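You operate a simulated robot arm through the tools that you are given. There is no shell and no other tool. Be economical: measure what you need, move in short steps, check, and stop when the job is done.

You are at the controls of a simulated two-armed robot. One attempt, no reset.

TASK
Fetch the ring from the top of the skein bench and set it on the top of cooler one. Put the tin from the ledge of the winding frame on the grey mat on the skein bench. Put one of the rollers from the top of the skein bench on the ledge of the winding frame. Close the drawer of the skein bench. Take the steel nut on the back of the sample bench and put it away on the lower board of the steel shelf. Take the jar from the back of the sample bench and leave it on the drip plate. Fetch the stained eyelet and set it on the middle board of the wooden shelf. Take the paper roll from the top of the fitting bench and leave it on the ledge of the winding frame. Pull the door open. The order is free. Set down upright: tin, jar.

Only the result counts: the job must be done as asked and must still hold three seconds after the hand-in. Knocking over, shifting, dropping, spilling or breaking anything else fails it.

THE ROBOT
Two 7-joint arms with two-finger parallel grippers on one trunk, on a base that drives. Base frame: it is fixed to the floor where the robot stands at the start and does not move with it; the origin is under the middle of the robot, x ahead of it, y to its left, z up. Readings come in mm, degrees, newtons and seconds.
The left shoulder is at the start at [60, 147, 543], the right one opposite. With the tool pointing down near the work surface each hand reaches from about 180 to 740 mm from the robot's upright axis, wherever it stands, measured 20 degrees to its own side. Places, roughly: door [-4200, -2600, 1000]; drawer of the skein bench [400, -1400, 700]; drip plate (13x13 cm) [-2680, -2140, 840]; grey mat on the skein bench (58x21 cm) [560, -40, 840]; jar (8x8x15 cm) [-3400, -2400, 900]; ledge of the winding frame [600, 1200, 600]; lower board of the steel shelf (22x52 cm) [-2880, 440, 520]; middle board of the wooden shelf [-4900, -1200, 700]; paper roll (5x5x4 cm) [700, 4100, 900]; ring (8x8x3 cm) [600, 200, 900]; roller [750, -1000, 750]; stained eyelet (4x4x3 cm) [-3400, -2300, 900]; steel nut (5x4x4 cm) [-3300, -2400, 900]; tin [500, 1250, 750]; top of cooler one (26x22 cm) [-1640, 960, 620]. Payload 3.43 kg a hand.
Tool frame (each hand has its own): the origin (TCP) lies between the finger pads and is the grasp point; the fingertips stand 30 mm ahead of it; z points along the fingers, y is the line along which they close. The gripper opens to 94 mm. The fingers are 28 mm wide and 10 mm thick; the gripper's body (50 by 96 mm) begins 55 mm behind the TCP.
Orientation is that of the tool frame in the base frame, as a unit quaternion [w, x, y, z]. With the fingers straight down and closing along the base's y, the tool's x points along the base's -x, its y along +y and its z along -z.

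THE INTERFACE
- The arms move only by the tool nudge_tool. It takes "left_targets", "right_targets" or both (then of equal length, played together; a hand with none holds still); each is a list of rows, each a list of 3 entries, a list of its own where there are three numbers: the shift along the tool's x, y, z in units of 250 mm (1.0 is 250 mm), then the turn, a rotation vector about the tool's x, y, z in units of 90 degrees (1.0 is 90 degrees), then the opening, from 0 (shut) to 1 (fully open). In form: [[[x, y, z], [wx, wy, wz], jaw], ...]. A call has 1 to 12 rows; each row is the pose to reach, as a shift and turn from the pose commanded when the call began, along the tool's axes at that moment. A call with a number of a shift or a turn outside -1 to 1 is refused whole. A row lasts 0.2 s, in which the tool goes at most 50 mm and 8.6 degrees; a call with a longer step from one row to the next is refused whole, and so is a gripper value outside its range. A pose out of reach is approached as far as the arm can. The call stops where the force on the tool passes 40 N (or 10 N more than at its start, if that is more) or the arm is blocked; 0.2 s more then pass. Each finger travels about 72 mm/s and halts on what it meets, pressing with about 22 N; the grip force reading is that of the motor and also rises with nothing between the fingers. The clock runs only during rows and for 0.2 s after the last one: add rows that repeat a pose to give the fingers time. The reply holds the time, the measured pose of the TCP, the force on the tool along the base axes, the opening and the grip force, in the units named above and with some noise, with the torque about the TCP (base axes, N m) and any sound that the robot's microphone picked up.
- Cameras (640 x 400 px; columns grow to the right, rows downward): "scene" is now at [57.7, 19.1, 1189.5]; the picture's right is [0.22, -0.98, 0.00], its down [-0.45, -0.10, -0.89] and it looks along [0.87, 0.20, -0.46] (base axes); focal length 260 px, centre (320, 200). "left" rides on the left gripper at [76, -14, -102] in its tool frame; the picture's right is [0.18, 0.98, 0.00], its down [-0.75, 0.14, -0.64] and it looks along [-0.63, 0.12, 0.77] (tool axes); focal length 243 px, centre (320, 200). "right" rides on the right gripper at [76, 14, -103] in its tool frame; the picture's right is [-0.18, 0.98, 0.00], its down [-0.75, -0.14, -0.64] and it looks along [-0.63, -0.12, 0.77] (tool axes); focal length 243 px, centre (320, 200). There is no depth. A picture from a camera that has moved, and an enlarged one, comes with that camera's place and axes in the base frame and with its lens.
- capture(camera): a new picture of that camera. It takes no simulated time.
- raise_lower(by): slides the trunk up (or, below 0, down) by that many mm; the arms and the scene camera ride with it, the base frame stays. It gives what a move gives, with no picture.
- steer(legs): drives the robot by 1 to 6 legs, each [ahead, left, turn to the left] in mm, mm and degrees, along the robot's own axes; the way and the turn of a leg run together, so that a leg with both is an arc; at most 1500 mm and 180 degrees a leg. The arms and the cameras ride along, it lands a little off, and it stops where it bumps. It gives what a move gives.
- turn_head(pan, tilt): turns the head with the scene camera to pan (to the left, within 86 degrees either way) and tilt (down, from -29 to 69), counted from straight ahead of the robot. It gives what a move gives.
- enlarge(camera, box): a new picture of the part [left, top, right, bottom] of that camera's present view, enlarged. It takes no simulated time.
- hand_in(): hands the job in; it is judged then, once.

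Work in short steps. Places have to be worked out from the pictures, the camera data and where the tool is seen: move nearer, look again, correct. Check each grasp and each placing, and mend what went wrong. You have 483 turns and 230 pictures in all, those below and enlarged ones among them. Open the grippers and draw the arms clear of the work before you hand the job in, unless the task says otherwise.

The tools are called after "Request:" as name(argument=value, ...) on one line, values as JSON. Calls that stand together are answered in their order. nudge_tool: Moves the arms, as the interface text tells. Its arguments: {"type":"object","properties":{"left_targets":{"type":"array"},"right_targets":{"type":"array"}},"required":[]} The other tools are called the same way: raise_lower (by) slides the trunk up or down; steer (legs) drives the base; turn_head (pan, tilt) turns the head that bears the scene camera; capture (camera) takes a picture; enlarge (camera, box) takes an enlarged picture of a part of a camera's view; hand_in () hands the job in.

At the start:

```text
time_s: 0.0
left_position: [299.4, 233.8, 999.5]
left_tool_rot: [0.001, 0.0, 1.0, 0.0]
left_force: [0.0, 0.4, -0.7]
left_ft_torque: [-0.01, -0.01, 0.0]
left_finger_gap: 94.1
left_gripper_force: 0.0
right_position: [308.2, -53.6, 999.9]
right_tool_rot: [0.0, 0.0, 1.0, 0.001]
right_force: [-0.7, 0.5, -0.5]
right_ft_torque: [-0.03, -0.02, 0.0]
right_finger_gap: 94.1
right_gripper_force: 0.0
trunk travel left (down, up): [-250.0, 0.0]
robot x, y, heading: [0.7, -0.1, 0.2]
head pan, tilt: [12.8, 27.3]
```

scene: 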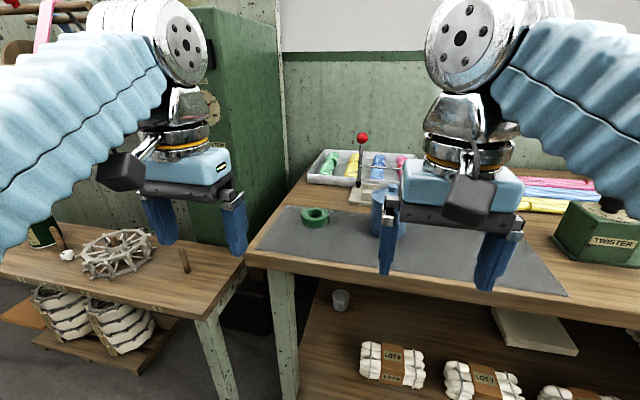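
right: 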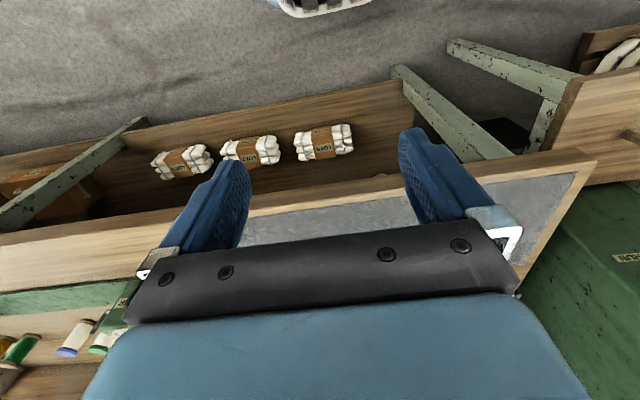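
left: 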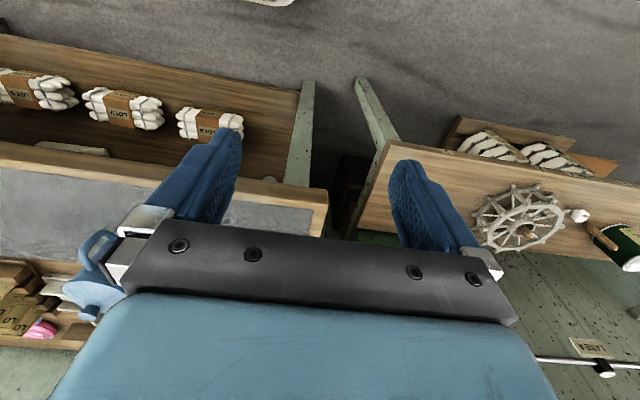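

I'll look around first: head pan to the left and right to see the ledge and the bench.

Request:
turn_head(pan=60, tilt=30)

Request:
capture(camera="scene")

Request:
turn_head(pan=-45, tilt=25)

Request:
capture(camera="scene")

```text
time_s: 1.1
left_position: [299.8, 234.8, 1000.5]
left_tool_rot: [0.001, 0.0, 1.0, 0.0]
left_force: [0.4, -0.7, -0.9]
left_ft_torque: [0.0, 0.01, 0.0]
left_finger_gap: 93.9
left_gripper_force: 0.0
right_position: [306.8, -53.7, 1000.3]
right_tool_rot: [0.001, -0.001, 1.0, 0.001]
right_force: [0.4, 0.3, -0.2]
right_ft_torque: [0.0, 0.01, 0.01]
right_finger_gap: 94.1
right_gripper_force: 0.1
trunk travel left (down, up): [-250.0, 0.0]
robot x, y, heading: [-1.3, -0.0, 0.1]
head pan, tilt: [60.0, 30.0]
```

```text
226 pictures are left
camera scene: at [13.9, 77.1, 1185.3], right [0.87, -0.5, 0.0], down [-0.25, -0.43, -0.87], along [0.43, 0.75, -0.5], focal length 260 px, centre (320, 200)
```

scene: 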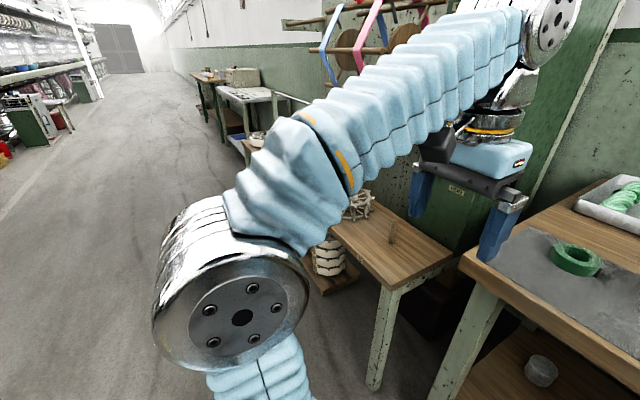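

```text
time_s: 3.0
left_position: [300.4, 235.0, 999.1]
left_tool_rot: [0.001, 0.0, 1.0, 0.001]
left_force: [0.6, 0.4, -0.7]
left_ft_torque: [-0.01, 0.02, -0.02]
left_finger_gap: 94.0
left_gripper_force: 0.1
right_position: [307.1, -52.9, 999.9]
right_tool_rot: [0.001, 0.001, 1.0, 0.001]
right_force: [-0.4, 0.0, 0.3]
right_ft_torque: [-0.03, 0.0, -0.01]
right_finger_gap: 93.7
right_gripper_force: 0.0
trunk travel left (down, up): [-250.0, 0.0]
robot x, y, heading: [-0.2, -1.0, -0.0]
head pan, tilt: [-45.0, 25.0]
```

```text
225 pictures are left
camera scene: at [33.8, -66.3, 1193.2], right [-0.71, -0.71, 0.0], down [-0.3, 0.3, -0.91], along [0.64, -0.64, -0.42], focal length 260 px, centre (320, 200)
```

scene: 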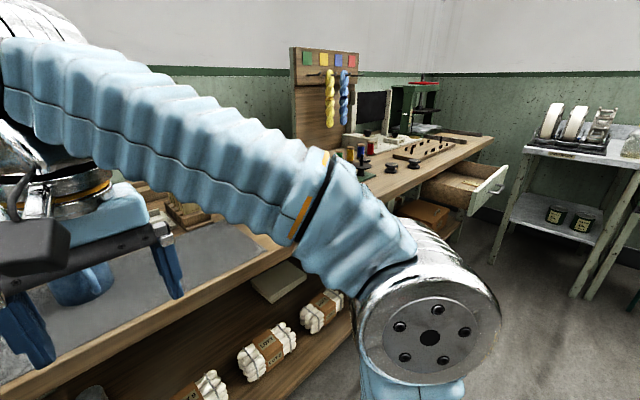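

Ring is around (595,155). I'll strafe right toward the roller/drawer end of the bench and look there.

Request:
steer(legs=[[-60, -850, 0]])

Request:
turn_head(pan=-20, tilt=30)

Request:
capture(camera="scene")

Request:
capture(camera="right")

```text
time_s: 7.5
left_position: [242.9, -620.7, 1000.8]
left_tool_rot: [0.001, -0.003, 1.0, 0.0]
left_force: [0.2, 0.2, 0.8]
left_ft_torque: [0.02, 0.04, -0.03]
left_finger_gap: 94.1
left_gripper_force: 0.1
right_position: [251.3, -909.0, 999.4]
right_tool_rot: [0.001, -0.003, 1.0, 0.001]
right_force: [0.3, 0.4, 0.5]
right_ft_torque: [0.0, -0.01, 0.0]
right_finger_gap: 93.8
right_gripper_force: 0.1
trunk travel left (down, up): [-250.0, 0.0]
robot x, y, heading: [-56.6, -860.3, 0.3]
head pan, tilt: [-45.0, 25.0]
```

```text
time_s: 8.4
left_position: [242.0, -621.5, 999.1]
left_tool_rot: [0.001, -0.003, 1.0, 0.0]
left_force: [-0.8, 0.3, 0.5]
left_ft_torque: [-0.01, 0.03, 0.01]
left_finger_gap: 94.1
left_gripper_force: 0.0
right_position: [249.0, -909.6, 1000.6]
right_tool_rot: [0.001, -0.004, 1.0, 0.001]
right_force: [-0.5, -0.4, -0.3]
right_ft_torque: [0.02, 0.0, 0.0]
right_finger_gap: 93.6
right_gripper_force: 0.1
trunk travel left (down, up): [-250.0, 0.0]
robot x, y, heading: [-54.7, -853.3, 0.1]
head pan, tilt: [-20.0, 30.0]
```

```text
224 pictures are left
camera scene: at [-2.2, -888.8, 1185.3], right [-0.34, -0.94, 0.0], down [-0.47, 0.17, -0.87], along [0.82, -0.29, -0.5], focal length 260 px, centre (320, 200)
```

scene: 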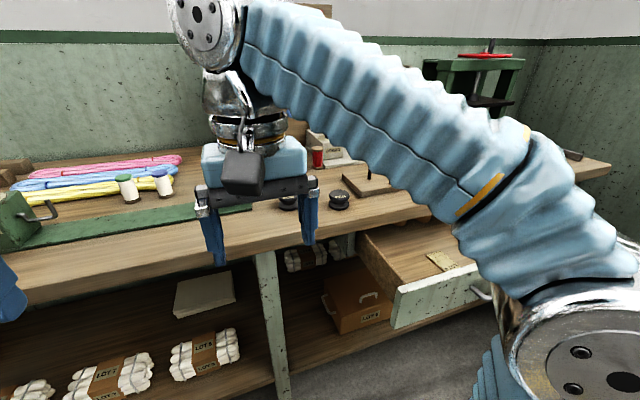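

```text
223 pictures are left
camera right: at [175.2, -894.6, 1102.0], right [0.18, 0.98, 0.0], down [0.75, -0.14, 0.64], along [0.63, -0.11, -0.77], focal length 243 px, centre (320, 200)
```

right: 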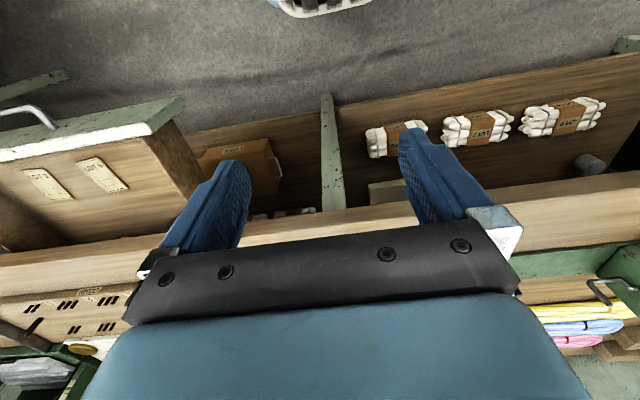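

Need to identify the rollers; move the right arm up? First enlarge the bench top region.

Request:
enlarge(camera="scene", box=[0, 130, 240, 280])

Request:
enlarge(camera="scene", box=[250, 120, 490, 270])

```text
2.67 times, centred on (120, 205) of scene
camera zoom: at [-2.2, -888.8, 1185.3], right [-0.34, -0.94, 0.0], down [-0.47, 0.17, -0.87], along [0.82, -0.29, -0.5], focal length 695 px, centre (853, 187)
```

zoom: 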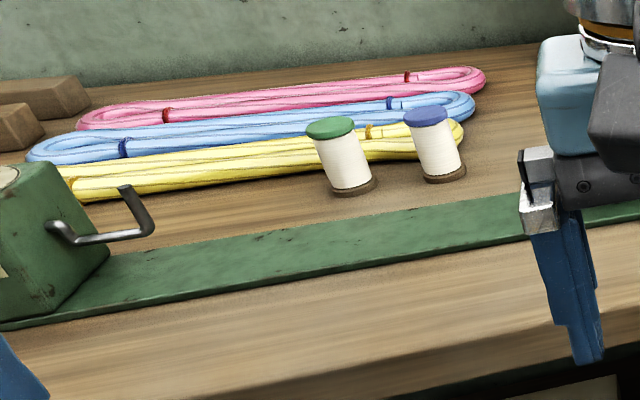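

```text
2.67 times, centred on (370, 195) of scene
camera zoom: at [-2.2, -888.8, 1185.3], right [-0.34, -0.94, 0.0], down [-0.47, 0.17, -0.87], along [0.82, -0.29, -0.5], focal length 695 px, centre (187, 213)
```

zoom: 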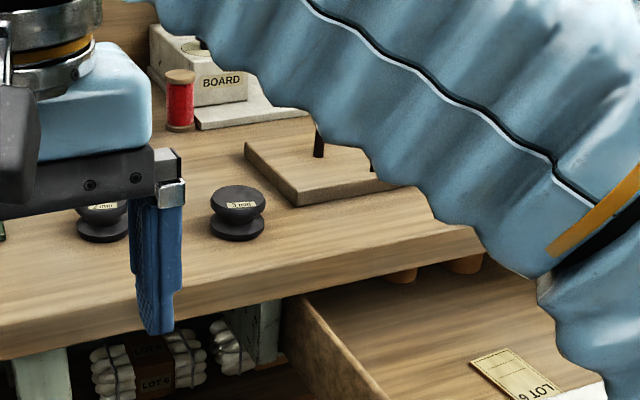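

The black grooved items labelled "2 mm/3 mm" look like the rollers. I'll back off and turn a bit so the gap between the arms shows them.

Request:
steer(legs=[[-150, -100, -35]])

Request:
turn_head(pan=14, tilt=28)

Request:
capture(camera="scene")

```text
time_s: 10.5
left_position: [154.2, -888.2, 999.8]
left_tool_rot: [0.001, 0.3, 0.954, 0.0]
left_force: [0.5, 0.3, -0.3]
left_ft_torque: [-0.01, 0.05, 0.02]
left_finger_gap: 93.8
left_gripper_force: 0.1
right_position: [-5.2, -1128.2, 1000.7]
right_tool_rot: [0.003, 0.301, 0.954, 0.001]
right_force: [-0.4, -0.2, -0.4]
right_ft_torque: [-0.04, 0.02, 0.0]
right_finger_gap: 94.0
right_gripper_force: 0.1
trunk travel left (down, up): [-250.0, 0.0]
robot x, y, heading: [-229.1, -906.6, -34.9]
head pan, tilt: [-20.0, 30.0]
```

```text
time_s: 11.5
left_position: [155.0, -887.7, 1000.1]
left_tool_rot: [0.001, 0.301, 0.954, 0.0]
left_force: [-0.2, 0.3, 0.2]
left_ft_torque: [-0.02, -0.01, 0.01]
left_finger_gap: 94.3
left_gripper_force: 0.0
right_position: [-5.4, -1128.4, 999.9]
right_tool_rot: [0.0, 0.301, 0.954, 0.001]
right_force: [0.4, -0.2, 0.3]
right_ft_torque: [0.01, 0.03, 0.0]
right_finger_gap: 94.0
right_gripper_force: 0.0
trunk travel left (down, up): [-250.0, 0.0]
robot x, y, heading: [-228.3, -905.1, -35.2]
head pan, tilt: [14.0, 28.0]
```

```text
220 pictures are left
camera scene: at [-166.6, -924.6, 1188.4], right [-0.36, -0.93, 0.0], down [-0.44, 0.17, -0.88], along [0.82, -0.32, -0.47], focal length 260 px, centre (320, 200)
```

scene: 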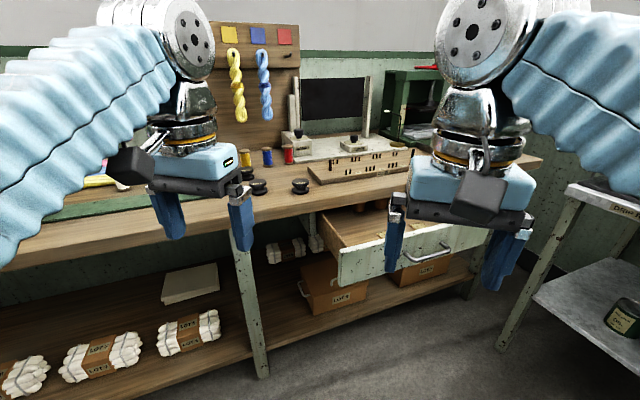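

Request:
enlarge(camera="scene", box=[230, 110, 420, 230])

```text
3.33 times, centred on (325, 170) of scene
camera zoom: at [-166.6, -924.6, 1188.4], right [-0.36, -0.93, 0.0], down [-0.44, 0.17, -0.88], along [0.82, -0.32, -0.47], focal length 868 px, centre (303, 300)
```

zoom: 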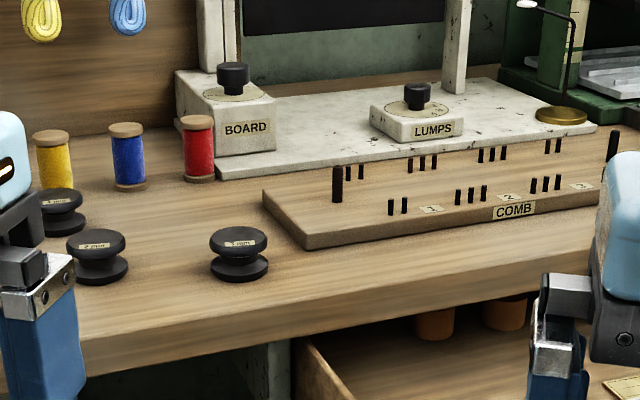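

Rollers are the three black grooved ones; the "3 mm" one's top is at about (540,-1135,858). The drawer front is at x≈300, y≈-1440. I'll square up in front of the drawer first to push it shut.

Request:
steer(legs=[[0, 0, 35], [100, -340, 0]])

Request:
nudge_tool(right_targets=[[[0, 0, 0.1], [0, -0.09, 0], 0.6], [[0, 0, 0.2], [0, -0.18, 0], 0.2], [[0, 0, 0.3], [0, -0.27, 0], 0], [[0, 0, 0.4], [0, -0.36, 0], 0], [[0, 0, 0.5], [0, -0.45, 0], 0], [[0, 0, 0.6], [0, -0.54, 0], 0], [[0, 0, 0.7], [0, -0.63, 0], 0], [[0, 0, 0.8], [0, -0.72, 0], 0], [[0, 0, 0.9], [0, -0.81, 0], 0], [[0, 0, 1.0], [0, -0.9, 0], 0], [[0, 0, 1.0], [0, -0.99, 0], 0]])

Request:
turn_head(pan=-25, tilt=40)

Request:
capture(camera="scene")

Request:
capture(camera="right")

```text
time_s: 15.5
left_position: [171.6, -1022.9, 999.8]
left_tool_rot: [0.001, 0.005, 1.0, 0.0]
left_force: [-0.6, -0.5, -0.4]
left_ft_torque: [-0.01, -0.01, -0.01]
left_finger_gap: 93.9
left_gripper_force: 0.1
right_position: [177.0, -1311.1, 1000.3]
right_tool_rot: [0.002, 0.004, 1.0, 0.001]
right_force: [0.8, -0.6, 0.4]
right_ft_torque: [0.03, -0.02, 0.03]
right_finger_gap: 94.1
right_gripper_force: 0.1
trunk travel left (down, up): [-250.0, 0.0]
robot x, y, heading: [-126.0, -1250.7, -0.3]
head pan, tilt: [14.0, 28.0]
```

```text
time_s: 17.9
left_position: [172.3, -1022.1, 999.7]
left_tool_rot: [0.001, 0.004, 1.0, -0.001]
left_force: [-0.2, 0.2, -0.6]
left_ft_torque: [0.0, 0.0, -0.03]
left_finger_gap: 94.2
left_gripper_force: 0.0
right_position: [200.0, -1225.6, 784.2]
right_tool_rot: [0.703, 0.004, 0.712, -0.002]
right_force: [0.1, -0.6, -0.3]
right_ft_torque: [0.0, 0.04, 0.03]
right_finger_gap: 0.1
right_gripper_force: 22.5
right hand out of reach, approached as far as the arm can: row 8, 9, 10, 11
trunk travel left (down, up): [-250.0, 0.0]
robot x, y, heading: [-133.4, -1255.7, -0.7]
head pan, tilt: [14.0, 28.0]
```

```text
time_s: 18.9
left_position: [171.1, -1023.4, 1000.7]
left_tool_rot: [0.002, 0.005, 1.0, 0.0]
left_force: [0.4, -0.6, -0.4]
left_ft_torque: [-0.02, 0.02, 0.04]
left_finger_gap: 94.0
left_gripper_force: 0.1
right_position: [201.3, -1227.0, 782.9]
right_tool_rot: [0.701, 0.003, 0.713, -0.002]
right_force: [1.0, 0.6, 0.4]
right_ft_torque: [0.01, -0.03, -0.02]
right_finger_gap: 0.0
right_gripper_force: 22.2
trunk travel left (down, up): [-250.0, 0.0]
robot x, y, heading: [-130.7, -1254.0, -0.7]
head pan, tilt: [-25.0, 40.0]
```

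```text
218 pictures are left
camera scene: at [-84.7, -1292.6, 1169.9], right [-0.43, -0.9, 0.0], down [-0.58, 0.28, -0.77], along [0.69, -0.33, -0.64], focal length 260 px, centre (320, 200)
```

scene: 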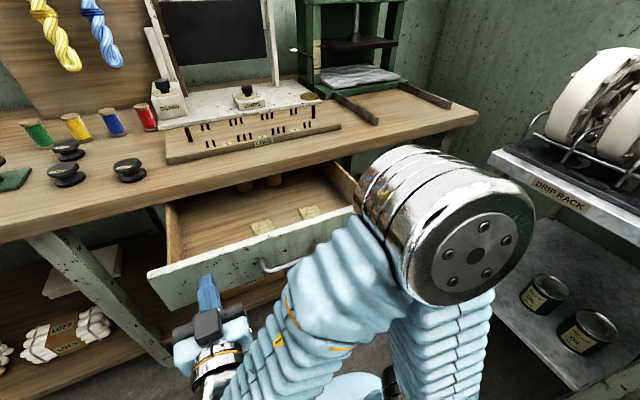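

```text
217 pictures are left
camera right: at [96.5, -1209.8, 708.1], right [0.01, 0.98, 0.19], down [-0.63, -0.14, 0.76], along [0.78, -0.13, 0.62], focal length 243 px, centre (320, 200)
```

right: 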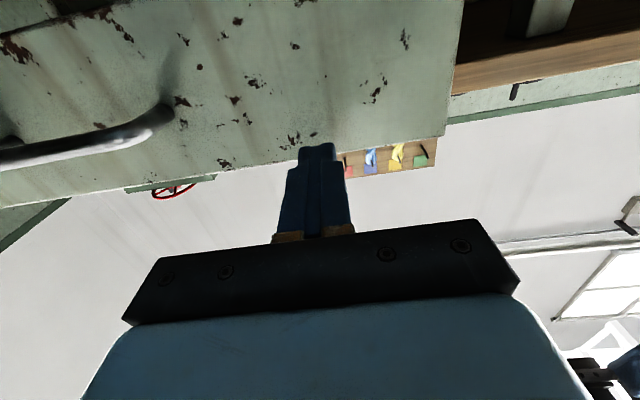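

Hand is horizontal and left of the drawer handle. I lower it to z≈700, y≈-1265 just in front of the panel (x≈310), then advance.

Request:
nudge_tool(right_targets=[[[0.15, -0.06, 0], [0, 0, 0], 0], [[0.28, -0.12, 0], [0, 0, 0], 0], [[0.34, -0.16, 0], [0, 0, 0], 0], [[0.34, -0.16, 0.1], [0, 0, 0], 0], [[0.34, -0.16, 0.2], [0, 0, 0], 0]])

Request:
capture(camera="scene")

```text
time_s: 20.1
left_position: [171.8, -1022.8, 999.2]
left_tool_rot: [0.002, 0.005, 1.0, -0.001]
left_force: [0.0, 0.7, -0.1]
left_ft_torque: [0.0, 0.0, 0.04]
left_finger_gap: 94.0
left_gripper_force: 0.0
right_position: [265.5, -1236.3, 698.2]
right_tool_rot: [0.702, 0.004, 0.712, -0.003]
right_force: [0.9, 1.1, 0.1]
right_ft_torque: [0.01, 0.0, 0.02]
right_finger_gap: 0.2
right_gripper_force: 22.0
right hand out of reach, approached as far as the arm can: row 1, 2, 3, 4, 5
trunk travel left (down, up): [-250.0, 0.0]
robot x, y, heading: [-130.5, -1257.9, -0.8]
head pan, tilt: [-25.0, 40.0]
```

```text
216 pictures are left
camera scene: at [-84.8, -1292.7, 1169.9], right [-0.43, -0.9, 0.0], down [-0.58, 0.28, -0.77], along [0.69, -0.33, -0.64], focal length 260 px, centre (320, 200)
```

scene: 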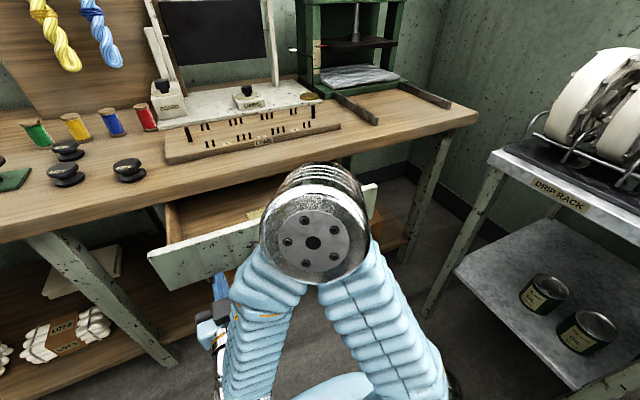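

Fingertips are just before the panel. Push forward gradually.

Request:
nudge_tool(right_targets=[[[0, 0, 0.1], [0, 0, 0], 0], [[0, 0, 0.2], [0, 0, 0], 0], [[0, 0, 0.3], [0, 0, 0], 0], [[0, 0, 0.4], [0, 0, 0], 0], [[0, 0, 0.5], [0, 0, 0], 0], [[0, 0, 0.6], [0, 0, 0], 0], [[0, 0, 0.7], [0, 0, 0], 0]])

Request:
capture(camera="scene")

```text
time_s: 21.8
left_position: [171.6, -1022.7, 1000.3]
left_tool_rot: [0.002, 0.004, 1.0, -0.001]
left_force: [-0.3, 1.1, 0.4]
left_ft_torque: [0.0, -0.01, 0.0]
left_finger_gap: 94.1
left_gripper_force: 0.1
right_position: [434.9, -1236.5, 694.7]
right_tool_rot: [0.703, 0.003, 0.711, -0.002]
right_force: [-8.4, -3.9, 3.0]
right_ft_torque: [0.05, -0.19, -0.06]
right_finger_gap: 0.2
right_gripper_force: 22.1
trunk travel left (down, up): [-250.0, 0.0]
robot x, y, heading: [-131.1, -1251.9, -0.5]
head pan, tilt: [-25.0, 40.0]
stopped in row 7 (right hand): the force on the tool passed its limit at 141 N (the readings are from after the stop); the commanded pose is now the measured one
```

```text
215 pictures are left
camera scene: at [-85.8, -1293.0, 1170.0], right [-0.43, -0.9, 0.0], down [-0.58, 0.28, -0.77], along [0.69, -0.33, -0.64], focal length 260 px, centre (320, 200)
```

scene: 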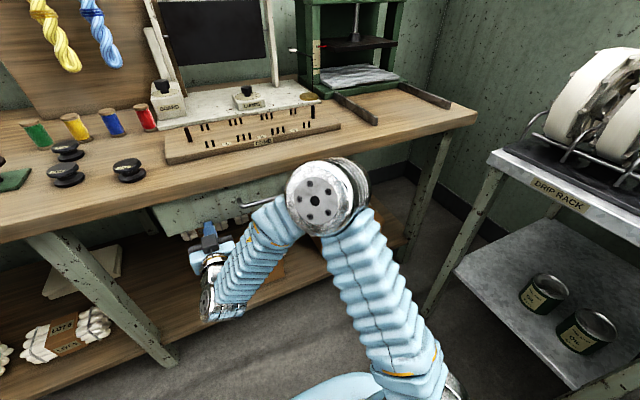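

The drawer is shut. Withdraw, raise and turn the hand back down.

Request:
nudge_tool(right_targets=[[[0, 0, -0.2], [0, 0, 0], 0], [[0, 0, -0.4], [0, 0, 0], 0], [[-0.1, 0, -0.55], [0, 0.09, 0], 0.2], [[-0.25, 0, -0.6], [0, 0.18, 0], 0.4], [[-0.4, 0, -0.6], [0, 0.27, 0], 0.6], [[-0.55, 0, -0.6], [0, 0.36, 0], 1], [[-0.7, 0, -0.6], [0, 0.45, 0], 1], [[-0.85, 0, -0.6], [0, 0.54, 0], 1], [[-1, 0, -0.6], [0, 0.63, 0], 1], [[-1, 0, -0.6], [0, 0.72, 0], 1], [[-1, 0, -0.6], [0, 0.81, 0], 1], [[-1, 0, -0.6], [0, 0.9, 0], 1]])

Request:
steer(legs=[[110, 280, 0]])

```text
time_s: 24.4
left_position: [173.0, -1023.4, 999.8]
left_tool_rot: [0.001, 0.005, 1.0, 0.0]
left_force: [0.0, -0.1, 0.1]
left_ft_torque: [-0.02, -0.01, 0.02]
left_finger_gap: 94.0
left_gripper_force: 0.2
right_position: [288.6, -1235.1, 946.8]
right_tool_rot: [0.07, 0.004, 0.998, 0.0]
right_force: [-0.1, 0.4, 0.0]
right_ft_torque: [-0.02, -0.03, -0.01]
right_finger_gap: 93.8
right_gripper_force: 0.1
trunk travel left (down, up): [-250.0, 0.0]
robot x, y, heading: [-131.1, -1257.7, -0.5]
head pan, tilt: [-25.0, 40.0]
```

```text
time_s: 26.4
left_position: [282.4, -743.1, 1000.0]
left_tool_rot: [0.0, 0.004, 1.0, 0.001]
left_force: [-0.5, -0.1, -0.4]
left_ft_torque: [0.0, 0.0, -0.01]
left_finger_gap: 94.1
left_gripper_force: 0.0
right_position: [400.6, -955.3, 947.3]
right_tool_rot: [0.071, 0.004, 0.997, 0.0]
right_force: [0.1, 0.0, 0.4]
right_ft_torque: [0.01, 0.02, 0.02]
right_finger_gap: 94.0
right_gripper_force: 0.0
trunk travel left (down, up): [-250.0, 0.0]
robot x, y, heading: [-22.3, -975.9, -0.6]
head pan, tilt: [-25.0, 40.0]
```

Bring the right hand above the 3 mm roller (540,-1135) at z≈945, level it, and look.

Request:
nudge_tool(right_targets=[[[-0.09, -0.144, 0], [0, 0.045, 0], 1], [[-0.18, -0.288, 0], [0, 0.09, 0], 1], [[-0.27, -0.432, 0], [0, 0.09, 0], 1], [[-0.36, -0.576, 0], [0, 0.09, 0], 1], [[-0.45, -0.72, 0], [0, 0.09, 0], 1]])

Request:
capture(camera="right")

```text
time_s: 27.6
left_position: [282.5, -744.2, 1000.0]
left_tool_rot: [0.001, 0.004, 1.0, 0.0]
left_force: [0.0, 0.2, 0.0]
left_ft_torque: [0.02, -0.03, 0.0]
left_finger_gap: 94.1
left_gripper_force: 0.1
right_position: [483.6, -1128.4, 944.7]
right_tool_rot: [0.0, 0.003, 1.0, 0.001]
right_force: [0.4, -0.5, 0.5]
right_ft_torque: [0.05, 0.0, -0.03]
right_finger_gap: 94.1
right_gripper_force: 0.1
right hand out of reach, approached as far as the arm can: row 4, 5
trunk travel left (down, up): [-250.0, 0.0]
robot x, y, heading: [-24.6, -973.3, -0.8]
head pan, tilt: [-25.0, 40.0]
```

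```text
214 pictures are left
camera right: at [408.6, -1112.9, 1046.7], right [0.19, 0.98, 0.0], down [0.75, -0.15, 0.64], along [0.63, -0.12, -0.77], focal length 243 px, centre (320, 200)
```

right: 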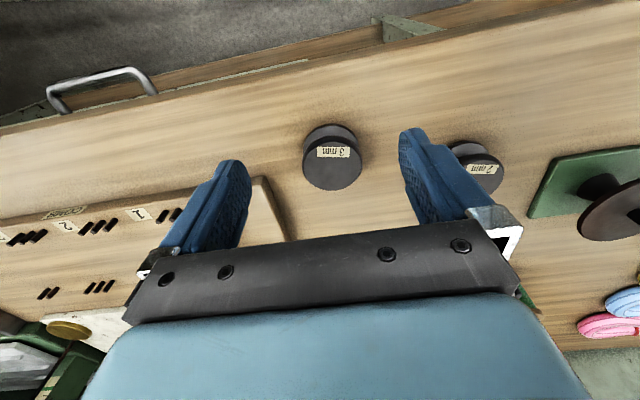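

Roller top appears at ≈(513,-1122). Descend while shifting forward, then check again.

Request:
nudge_tool(right_targets=[[[0, 0.025, 0.15], [0, 0, 0], 1], [[-0.12, 0.025, 0.22], [0, 0, 0], 1]])

Request:
capture(camera="right")

```text
time_s: 28.2
left_position: [282.8, -742.8, 999.3]
left_tool_rot: [0.0, 0.004, 1.0, 0.0]
left_force: [-0.8, -0.2, 0.2]
left_ft_torque: [-0.03, -0.02, 0.0]
left_finger_gap: 94.1
left_gripper_force: 0.1
right_position: [513.0, -1119.6, 891.3]
right_tool_rot: [0.001, 0.004, 1.0, 0.001]
right_force: [-0.3, 0.1, 0.2]
right_ft_torque: [0.0, 0.0, 0.01]
right_finger_gap: 94.0
right_gripper_force: 0.0
trunk travel left (down, up): [-250.0, 0.0]
robot x, y, heading: [-18.1, -975.9, -0.6]
head pan, tilt: [-25.0, 40.0]
```

```text
213 pictures are left
camera right: at [437.6, -1102.7, 992.7], right [0.19, 0.98, 0.0], down [0.75, -0.15, 0.64], along [0.63, -0.12, -0.77], focal length 243 px, centre (320, 200)
```

right: 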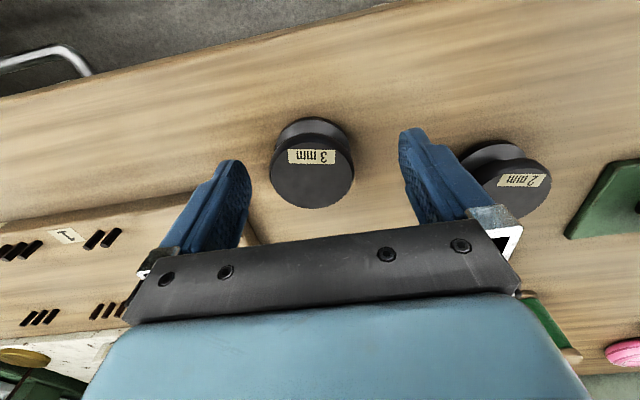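

Roller sits roughly centred; fine shift (+7,-4) and descend to z≈852, watching force.

Request:
nudge_tool(right_targets=[[[-0.028, -0.016, 0.06], [0, 0, 0], 1], [[-0.028, -0.016, 0.12], [0, 0, 0], 1], [[-0.028, -0.016, 0.155], [0, 0, 0], 1]])

Request:
capture(camera="right")

```text
time_s: 28.8
left_position: [280.7, -742.9, 1000.5]
left_tool_rot: [0.002, 0.006, 1.0, -0.002]
left_force: [-0.6, 0.0, 0.6]
left_ft_torque: [0.0, -0.02, -0.01]
left_finger_gap: 94.2
left_gripper_force: 0.1
right_position: [519.2, -1123.4, 870.9]
right_tool_rot: [0.011, 0.005, 1.0, 0.001]
right_force: [-7.7, 0.5, 17.7]
right_ft_torque: [-0.95, 0.46, -0.39]
right_finger_gap: 93.6
right_gripper_force: 0.0
trunk travel left (down, up): [-250.0, 0.0]
robot x, y, heading: [-14.0, -972.7, -0.5]
head pan, tilt: [-25.0, 40.0]
stopped in row 3 (right hand): the force on the tool passed its limit at 58 N (the readings are from after the stop); the commanded pose is now the measured one
```

```text
212 pictures are left
camera right: at [441.9, -1107.3, 970.9], right [0.19, 0.98, 0.01], down [0.74, -0.15, 0.66], along [0.65, -0.12, -0.75], focal length 243 px, centre (320, 200)
```

right: 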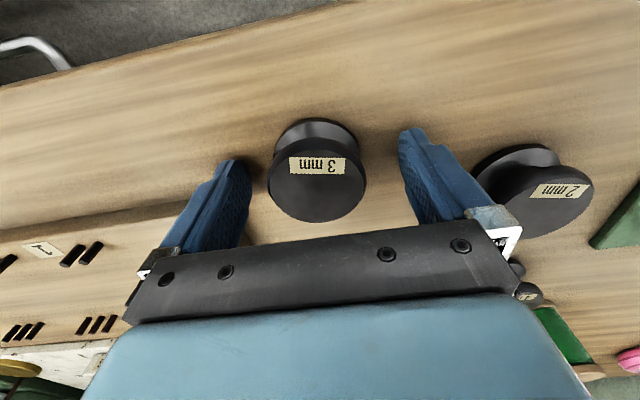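

Contact was the table itself: table top is z≈841, so the roller's top is ≈885 and its centre ≈(498,-1119). Lift 6 mm, shift back 21 mm and close.

Request:
nudge_tool(right_targets=[[[0, 0, -0.024], [0, 0.012, 0], 1], [[0.084, 0.016, -0.024], [0, 0.012, 0], 1], [[0.084, 0.016, -0.024], [0, 0.012, 0], 0.6], [[0.084, 0.016, -0.024], [0, 0.012, 0], 0.3], [[0.084, 0.016, -0.024], [0, 0.012, 0], 0.2], [[0.084, 0.016, -0.024], [0, 0.012, 0], 0.2]])

Request:
capture(camera="right")

```text
time_s: 30.2
left_position: [283.1, -743.0, 999.4]
left_tool_rot: [0.001, 0.005, 1.0, -0.001]
left_force: [0.4, 0.5, 0.4]
left_ft_torque: [0.0, -0.01, -0.03]
left_finger_gap: 94.2
left_gripper_force: 0.1
right_position: [502.0, -1120.7, 872.0]
right_tool_rot: [-0.001, 0.005, 1.0, 0.001]
right_force: [0.1, 0.2, -0.3]
right_ft_torque: [-0.02, 0.05, 0.01]
right_finger_gap: 49.8
right_gripper_force: 22.1
trunk travel left (down, up): [-250.0, 0.0]
robot x, y, heading: [-23.0, -972.7, -0.7]
head pan, tilt: [-25.0, 40.0]
```

```text
211 pictures are left
camera right: at [425.3, -1104.7, 974.6], right [0.19, 0.98, 0.0], down [0.75, -0.15, 0.64], along [0.63, -0.12, -0.77], focal length 243 px, centre (320, 200)
```

right: 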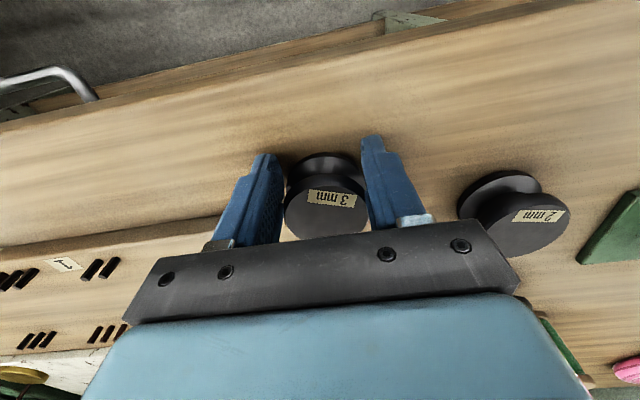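

Roller is gripped (50 mm). Lift and drive left to the winding frame.

Request:
nudge_tool(right_targets=[[[0, 0, -0.15], [0, 0, 0], 0.2], [[0.1, 0, -0.3], [0, 0, 0], 0.2], [[0.25, 0, -0.4], [0, 0, 0], 0.2], [[0.4, 0.1, -0.5], [0, 0, 0], 0.2]])

Request:
steer(legs=[[-200, 0, 0], [0, 1400, 0]])

Request:
turn_head(pan=15, tilt=30)

Request:
capture(camera="scene")

```text
refused: row 4 steps farther than a row can; nothing moved
```

```text
time_s: 38.2
left_position: [121.9, 615.0, 999.2]
left_tool_rot: [0.001, 0.017, 1.0, 0.0]
left_force: [-1.1, -0.6, 0.1]
left_ft_torque: [-0.02, -0.01, -0.01]
left_finger_gap: 94.4
left_gripper_force: 0.1
right_position: [328.7, 231.4, 872.8]
right_tool_rot: [-0.001, 0.016, 1.0, 0.001]
right_force: [0.3, 0.2, -0.2]
right_ft_torque: [0.01, 0.01, 0.03]
right_finger_gap: 47.0
right_gripper_force: 22.6
trunk travel left (down, up): [-250.0, 0.0]
robot x, y, heading: [-186.7, 389.3, -1.7]
head pan, tilt: [-25.0, 40.0]
```

```text
time_s: 39.3
left_position: [120.0, 615.6, 999.6]
left_tool_rot: [0.0, 0.016, 1.0, -0.001]
left_force: [0.5, 0.2, 0.3]
left_ft_torque: [0.05, 0.0, 0.01]
left_finger_gap: 94.1
left_gripper_force: 0.1
right_position: [328.3, 231.9, 872.2]
right_tool_rot: [0.0, 0.017, 1.0, 0.001]
right_force: [0.2, 0.3, -0.3]
right_ft_torque: [0.0, 0.01, 0.01]
right_finger_gap: 47.2
right_gripper_force: 22.4
trunk travel left (down, up): [-250.0, 0.0]
robot x, y, heading: [-188.6, 388.9, -1.9]
head pan, tilt: [15.0, 30.0]
```

```text
210 pictures are left
camera scene: at [-130.8, 410.1, 1185.2], right [0.23, -0.97, 0.0], down [-0.49, -0.11, -0.87], along [0.84, 0.2, -0.5], focal length 260 px, centre (320, 200)
```

scene: 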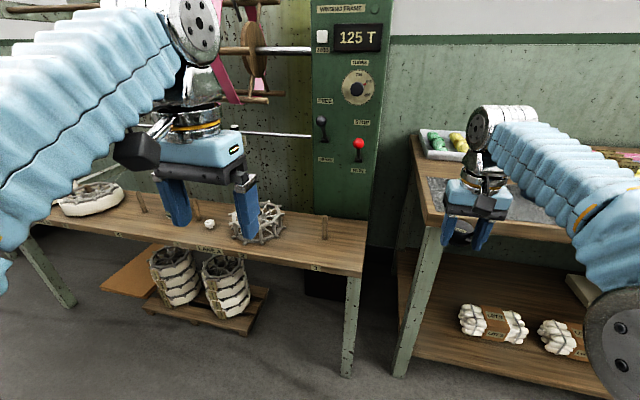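

The lift was refused but the roller came along (path was clear). Check the grip and raise now.

Request:
nudge_tool(right_targets=[[[0, 0, -0.15], [0, 0, 0], 0.2], [[0, 0, -0.3], [0, 0, 0], 0.2], [[0, 0, -0.45], [0, 0, 0], 0.2]])

Request:
capture(camera="right")

```text
time_s: 40.1
left_position: [121.7, 613.8, 999.7]
left_tool_rot: [0.001, 0.016, 1.0, -0.001]
left_force: [0.3, 0.4, -0.4]
left_ft_torque: [-0.03, 0.01, -0.01]
left_finger_gap: 94.2
left_gripper_force: 0.0
right_position: [327.1, 232.1, 947.7]
right_tool_rot: [0.003, 0.017, 1.0, 0.002]
right_force: [1.1, 1.3, 0.6]
right_ft_torque: [-0.01, 0.01, 0.02]
right_finger_gap: 46.5
right_gripper_force: 21.9
right hand out of reach, approached as far as the arm can: row 3
trunk travel left (down, up): [-250.0, 0.0]
robot x, y, heading: [-189.5, 390.8, -1.9]
head pan, tilt: [15.0, 30.0]
```

```text
209 pictures are left
camera right: at [250.9, 249.5, 1048.3], right [0.22, 0.98, 0.0], down [0.74, -0.17, 0.65], along [0.63, -0.14, -0.76], focal length 243 px, centre (320, 200)
```

right: 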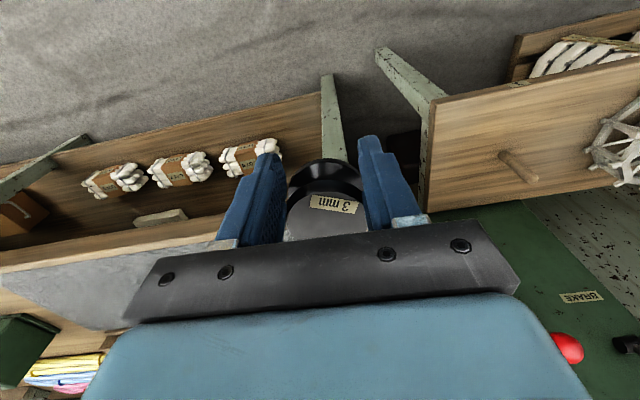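

Grip holds. Drive further left to face the ledge and look.

Request:
steer(legs=[[-40, 550, 0]])

Request:
turn_head(pan=12, tilt=35)

Request:
capture(camera="scene")

Request:
capture(camera="left")

```text
time_s: 43.1
left_position: [97.0, 1141.5, 1000.8]
left_tool_rot: [0.0, 0.015, 1.0, 0.0]
left_force: [0.1, 0.7, 0.1]
left_ft_torque: [-0.02, 0.01, 0.0]
left_finger_gap: 94.0
left_gripper_force: 0.0
right_position: [305.5, 760.0, 945.7]
right_tool_rot: [0.004, 0.016, 1.0, 0.002]
right_force: [0.0, 0.4, 0.2]
right_ft_torque: [-0.03, 0.01, -0.02]
right_finger_gap: 46.5
right_gripper_force: 22.1
trunk travel left (down, up): [-250.0, 0.0]
robot x, y, heading: [-208.2, 915.8, -1.7]
head pan, tilt: [15.0, 30.0]
```

```text
time_s: 43.8
left_position: [97.1, 1142.1, 1000.1]
left_tool_rot: [0.001, 0.016, 1.0, -0.001]
left_force: [0.5, 0.2, 0.1]
left_ft_torque: [0.01, 0.02, 0.01]
left_finger_gap: 94.2
left_gripper_force: 0.1
right_position: [304.8, 759.8, 946.1]
right_tool_rot: [0.004, 0.015, 1.0, 0.002]
right_force: [0.0, -0.6, -0.1]
right_ft_torque: [-0.03, 0.02, 0.0]
right_finger_gap: 46.3
right_gripper_force: 22.3
trunk travel left (down, up): [-250.0, 0.0]
robot x, y, heading: [-210.7, 916.9, -1.7]
head pan, tilt: [12.0, 35.0]
```

```text
208 pictures are left
camera scene: at [-155.3, 931.6, 1177.5], right [0.18, -0.98, 0.0], down [-0.56, -0.1, -0.82], along [0.81, 0.15, -0.57], focal length 260 px, centre (320, 200)
```

scene: 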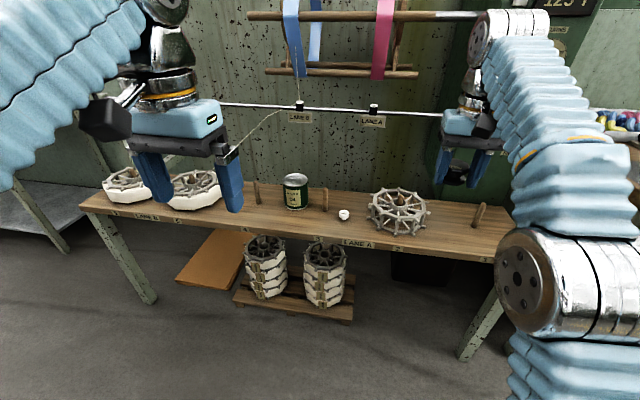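

```text
207 pictures are left
camera left: at [20.2, 1129.7, 1102.6], right [-0.15, 0.99, 0.0], down [0.76, 0.12, 0.64], along [0.64, 0.1, -0.77], focal length 243 px, centre (320, 200)
```

left: 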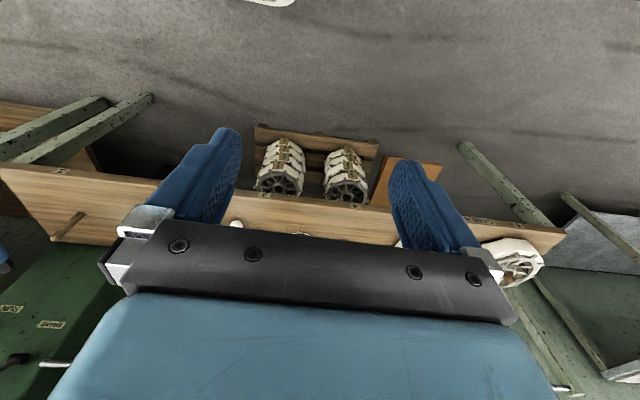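

Request:
enlarge(camera="scene", box=[90, 150, 330, 300])

Request:
enlarge(camera="scene", box=[280, 140, 520, 290])

```text
2.67 times, centred on (210, 225) of scene
camera zoom: at [-155.3, 931.6, 1177.5], right [0.18, -0.98, 0.0], down [-0.56, -0.1, -0.82], along [0.81, 0.15, -0.57], focal length 695 px, centre (613, 133)
```

zoom: 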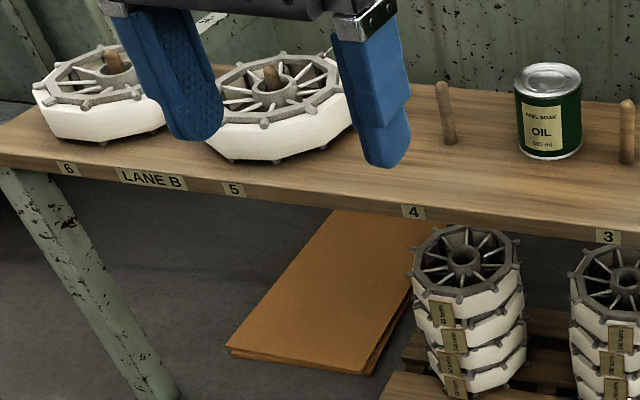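

```text
2.67 times, centred on (400, 215) of scene
camera zoom: at [-155.3, 931.6, 1177.5], right [0.18, -0.98, 0.0], down [-0.56, -0.1, -0.82], along [0.81, 0.15, -0.57], focal length 695 px, centre (107, 160)
```

zoom: 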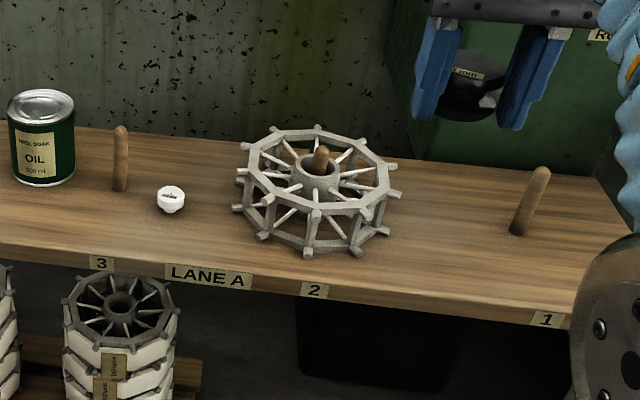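

Free spot for the roller: front of the ledge between wheel 2 and peg 1, at about (505,628). Drive closer.

Request:
steer(legs=[[155, -95, 1.7]])

Request:
nudge_tool(right_targets=[[[0, 0, 0.15], [0, 0, 0], 0.2], [[0, 0, 0.3], [0, 0, 0], 0.2], [[0, 0, 0.45], [0, 0, 0], 0.2]])

Request:
capture(camera="right")

```text
time_s: 45.3
left_position: [241.6, 1052.4, 1000.7]
left_tool_rot: [0.001, 0.0, 1.0, -0.001]
left_force: [-0.2, -0.3, 0.2]
left_ft_torque: [-0.01, -0.04, -0.03]
left_finger_gap: 94.0
left_gripper_force: 0.1
right_position: [460.6, 676.7, 946.1]
right_tool_rot: [0.005, 0.0, 1.0, 0.002]
right_force: [-0.3, 0.4, -0.2]
right_ft_torque: [-0.01, 0.02, 0.0]
right_finger_gap: 46.3
right_gripper_force: 21.7
trunk travel left (down, up): [-250.0, 0.0]
robot x, y, heading: [-61.3, 820.9, -0.3]
head pan, tilt: [12.0, 35.0]
```

```text
time_s: 46.1
left_position: [242.4, 1052.3, 999.7]
left_tool_rot: [0.001, 0.001, 1.0, -0.001]
left_force: [-1.3, -0.5, 0.5]
left_ft_torque: [0.0, -0.04, -0.01]
left_finger_gap: 94.0
left_gripper_force: 0.0
right_position: [462.0, 679.0, 832.2]
right_tool_rot: [0.004, -0.001, 1.0, 0.002]
right_force: [-0.9, 0.9, 0.0]
right_ft_torque: [-0.02, 0.01, 0.02]
right_finger_gap: 45.9
right_gripper_force: 22.0
trunk travel left (down, up): [-250.0, 0.0]
robot x, y, heading: [-58.1, 815.8, 0.2]
head pan, tilt: [12.0, 35.0]
```

```text
204 pictures are left
camera right: at [384.8, 693.9, 933.6], right [0.18, 0.98, 0.0], down [0.75, -0.14, 0.65], along [0.64, -0.12, -0.76], focal length 243 px, centre (320, 200)
```

right: 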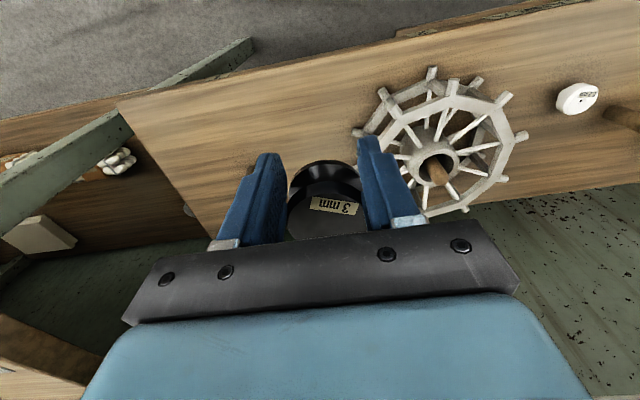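

Peg and wheel clear. Shift to (510,628), then descend to near the ledge.

Request:
nudge_tool(right_targets=[[[-0.1, -0.1, 0], [0, 0, 0], 0.2], [[-0.19, -0.2, 0], [0, 0, 0], 0.2], [[-0.19, -0.2, 0.15], [0, 0, 0], 0.2], [[-0.19, -0.2, 0.3], [0, 0, 0], 0.2], [[-0.19, -0.2, 0.45], [0, 0, 0], 0.2], [[-0.19, -0.2, 0.55], [0, 0, 0], 0.2]])

Request:
capture(camera="right")

Request:
capture(camera="scene")

```text
time_s: 47.5
left_position: [240.9, 1051.1, 999.5]
left_tool_rot: [0.001, 0.0, 1.0, -0.001]
left_force: [-0.6, 0.7, 1.3]
left_ft_torque: [0.02, -0.02, -0.01]
left_finger_gap: 94.0
left_gripper_force: 0.2
right_position: [510.6, 626.8, 697.2]
right_tool_rot: [0.004, 0.0, 1.0, 0.002]
right_force: [-0.2, -0.2, -0.9]
right_ft_torque: [0.0, 0.02, 0.01]
right_finger_gap: 45.1
right_gripper_force: 22.0
trunk travel left (down, up): [-250.0, 0.0]
robot x, y, heading: [-58.4, 817.6, 0.1]
head pan, tilt: [12.0, 35.0]
```

```text
203 pictures are left
camera right: at [432.6, 642.0, 797.9], right [0.18, 0.98, 0.0], down [0.75, -0.14, 0.65], along [0.64, -0.12, -0.76], focal length 243 px, centre (320, 200)
```

right: 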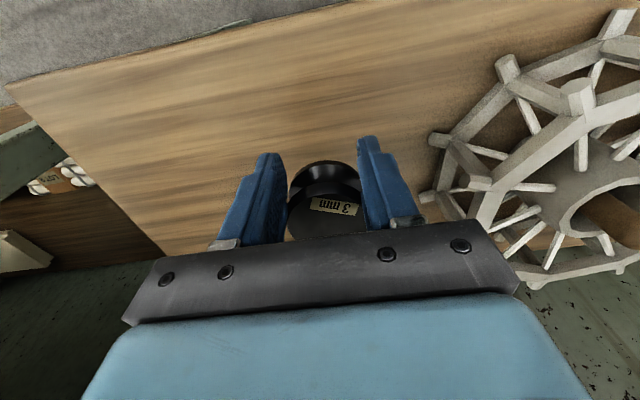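

```text
202 pictures are left
camera scene: at [-4.3, 835.0, 1177.5], right [0.21, -0.98, 0.0], down [-0.56, -0.12, -0.82], along [0.8, 0.17, -0.57], focal length 260 px, centre (320, 200)
```

scene: 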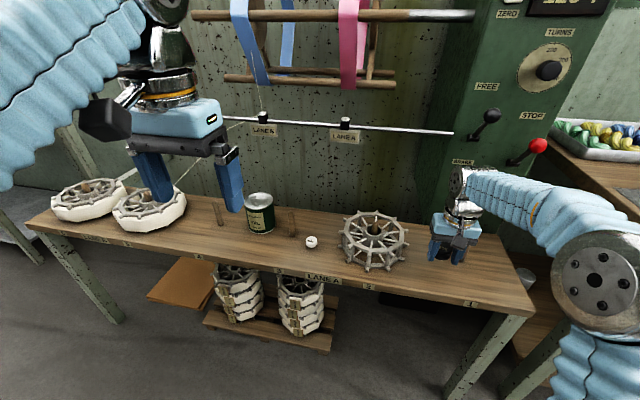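

Descend slowly until contact.

Request:
nudge_tool(right_targets=[[[0, 0, 0.08], [0, 0, 0], 0.2], [[0, 0, 0.12], [0, 0, 0], 0.2], [[0, 0, 0.16], [0, 0, 0], 0.2], [[0, 0, 0.2], [0, 0, 0], 0.2], [[0, 0, 0.24], [0, 0, 0], 0.2]])

```text
time_s: 48.7
left_position: [239.7, 1053.0, 1000.0]
left_tool_rot: [0.002, 0.001, 1.0, -0.001]
left_force: [0.2, 0.2, 0.0]
left_ft_torque: [-0.02, -0.06, -0.02]
left_finger_gap: 93.9
left_gripper_force: 0.1
right_position: [510.9, 627.2, 649.3]
right_tool_rot: [0.01, 0.001, 1.0, 0.001]
right_force: [-6.3, 0.4, 20.2]
right_ft_torque: [-0.47, 0.47, -0.24]
right_finger_gap: 44.8
right_gripper_force: 22.5
trunk travel left (down, up): [-250.0, 0.0]
robot x, y, heading: [-58.1, 817.6, -0.2]
head pan, tilt: [12.0, 35.0]
stopped in row 5 (right hand): the force on the tool passed its limit at 51 N (the readings are from after the stop); the commanded pose is now the measured one
```

Contact at TCP z≈649 as expected. Open to ~72 mm and rise straight.

Request:
nudge_tool(right_targets=[[[0, 0, -0.008], [0, 0, 0], 0.45], [[0, 0, -0.008], [0, 0, 0], 0.6], [[0, 0, -0.008], [0, 0, 0], 0.7], [[0, 0, -0.008], [0, 0, 0], 0.7], [[0, 0, -0.1], [0, 0, 0], 0.7], [[0, 0, -0.25], [0, 0, 0], 0.7], [[0, 0, -0.4], [0, 0, 0], 0.7]])

Request:
capture(camera="right")

```text
time_s: 50.3
left_position: [242.2, 1052.1, 998.2]
left_tool_rot: [0.001, -0.001, 1.0, 0.0]
left_force: [-0.4, 0.6, 0.1]
left_ft_torque: [0.01, 0.02, 0.0]
left_finger_gap: 94.2
left_gripper_force: 0.0
right_position: [510.1, 627.0, 748.6]
right_tool_rot: [0.008, 0.002, 1.0, 0.001]
right_force: [0.6, 0.9, -0.6]
right_ft_torque: [0.03, 0.04, 0.03]
right_finger_gap: 66.1
right_gripper_force: 0.0
trunk travel left (down, up): [-250.0, 0.0]
robot x, y, heading: [-58.3, 819.7, 0.1]
head pan, tilt: [12.0, 35.0]
```

```text
201 pictures are left
camera right: at [432.3, 641.3, 849.9], right [0.19, 0.98, 0.0], down [0.74, -0.14, 0.65], along [0.64, -0.12, -0.76], focal length 243 px, centre (320, 200)
```

right: 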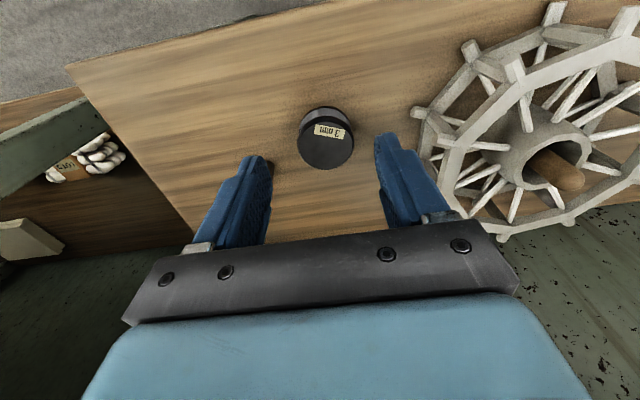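

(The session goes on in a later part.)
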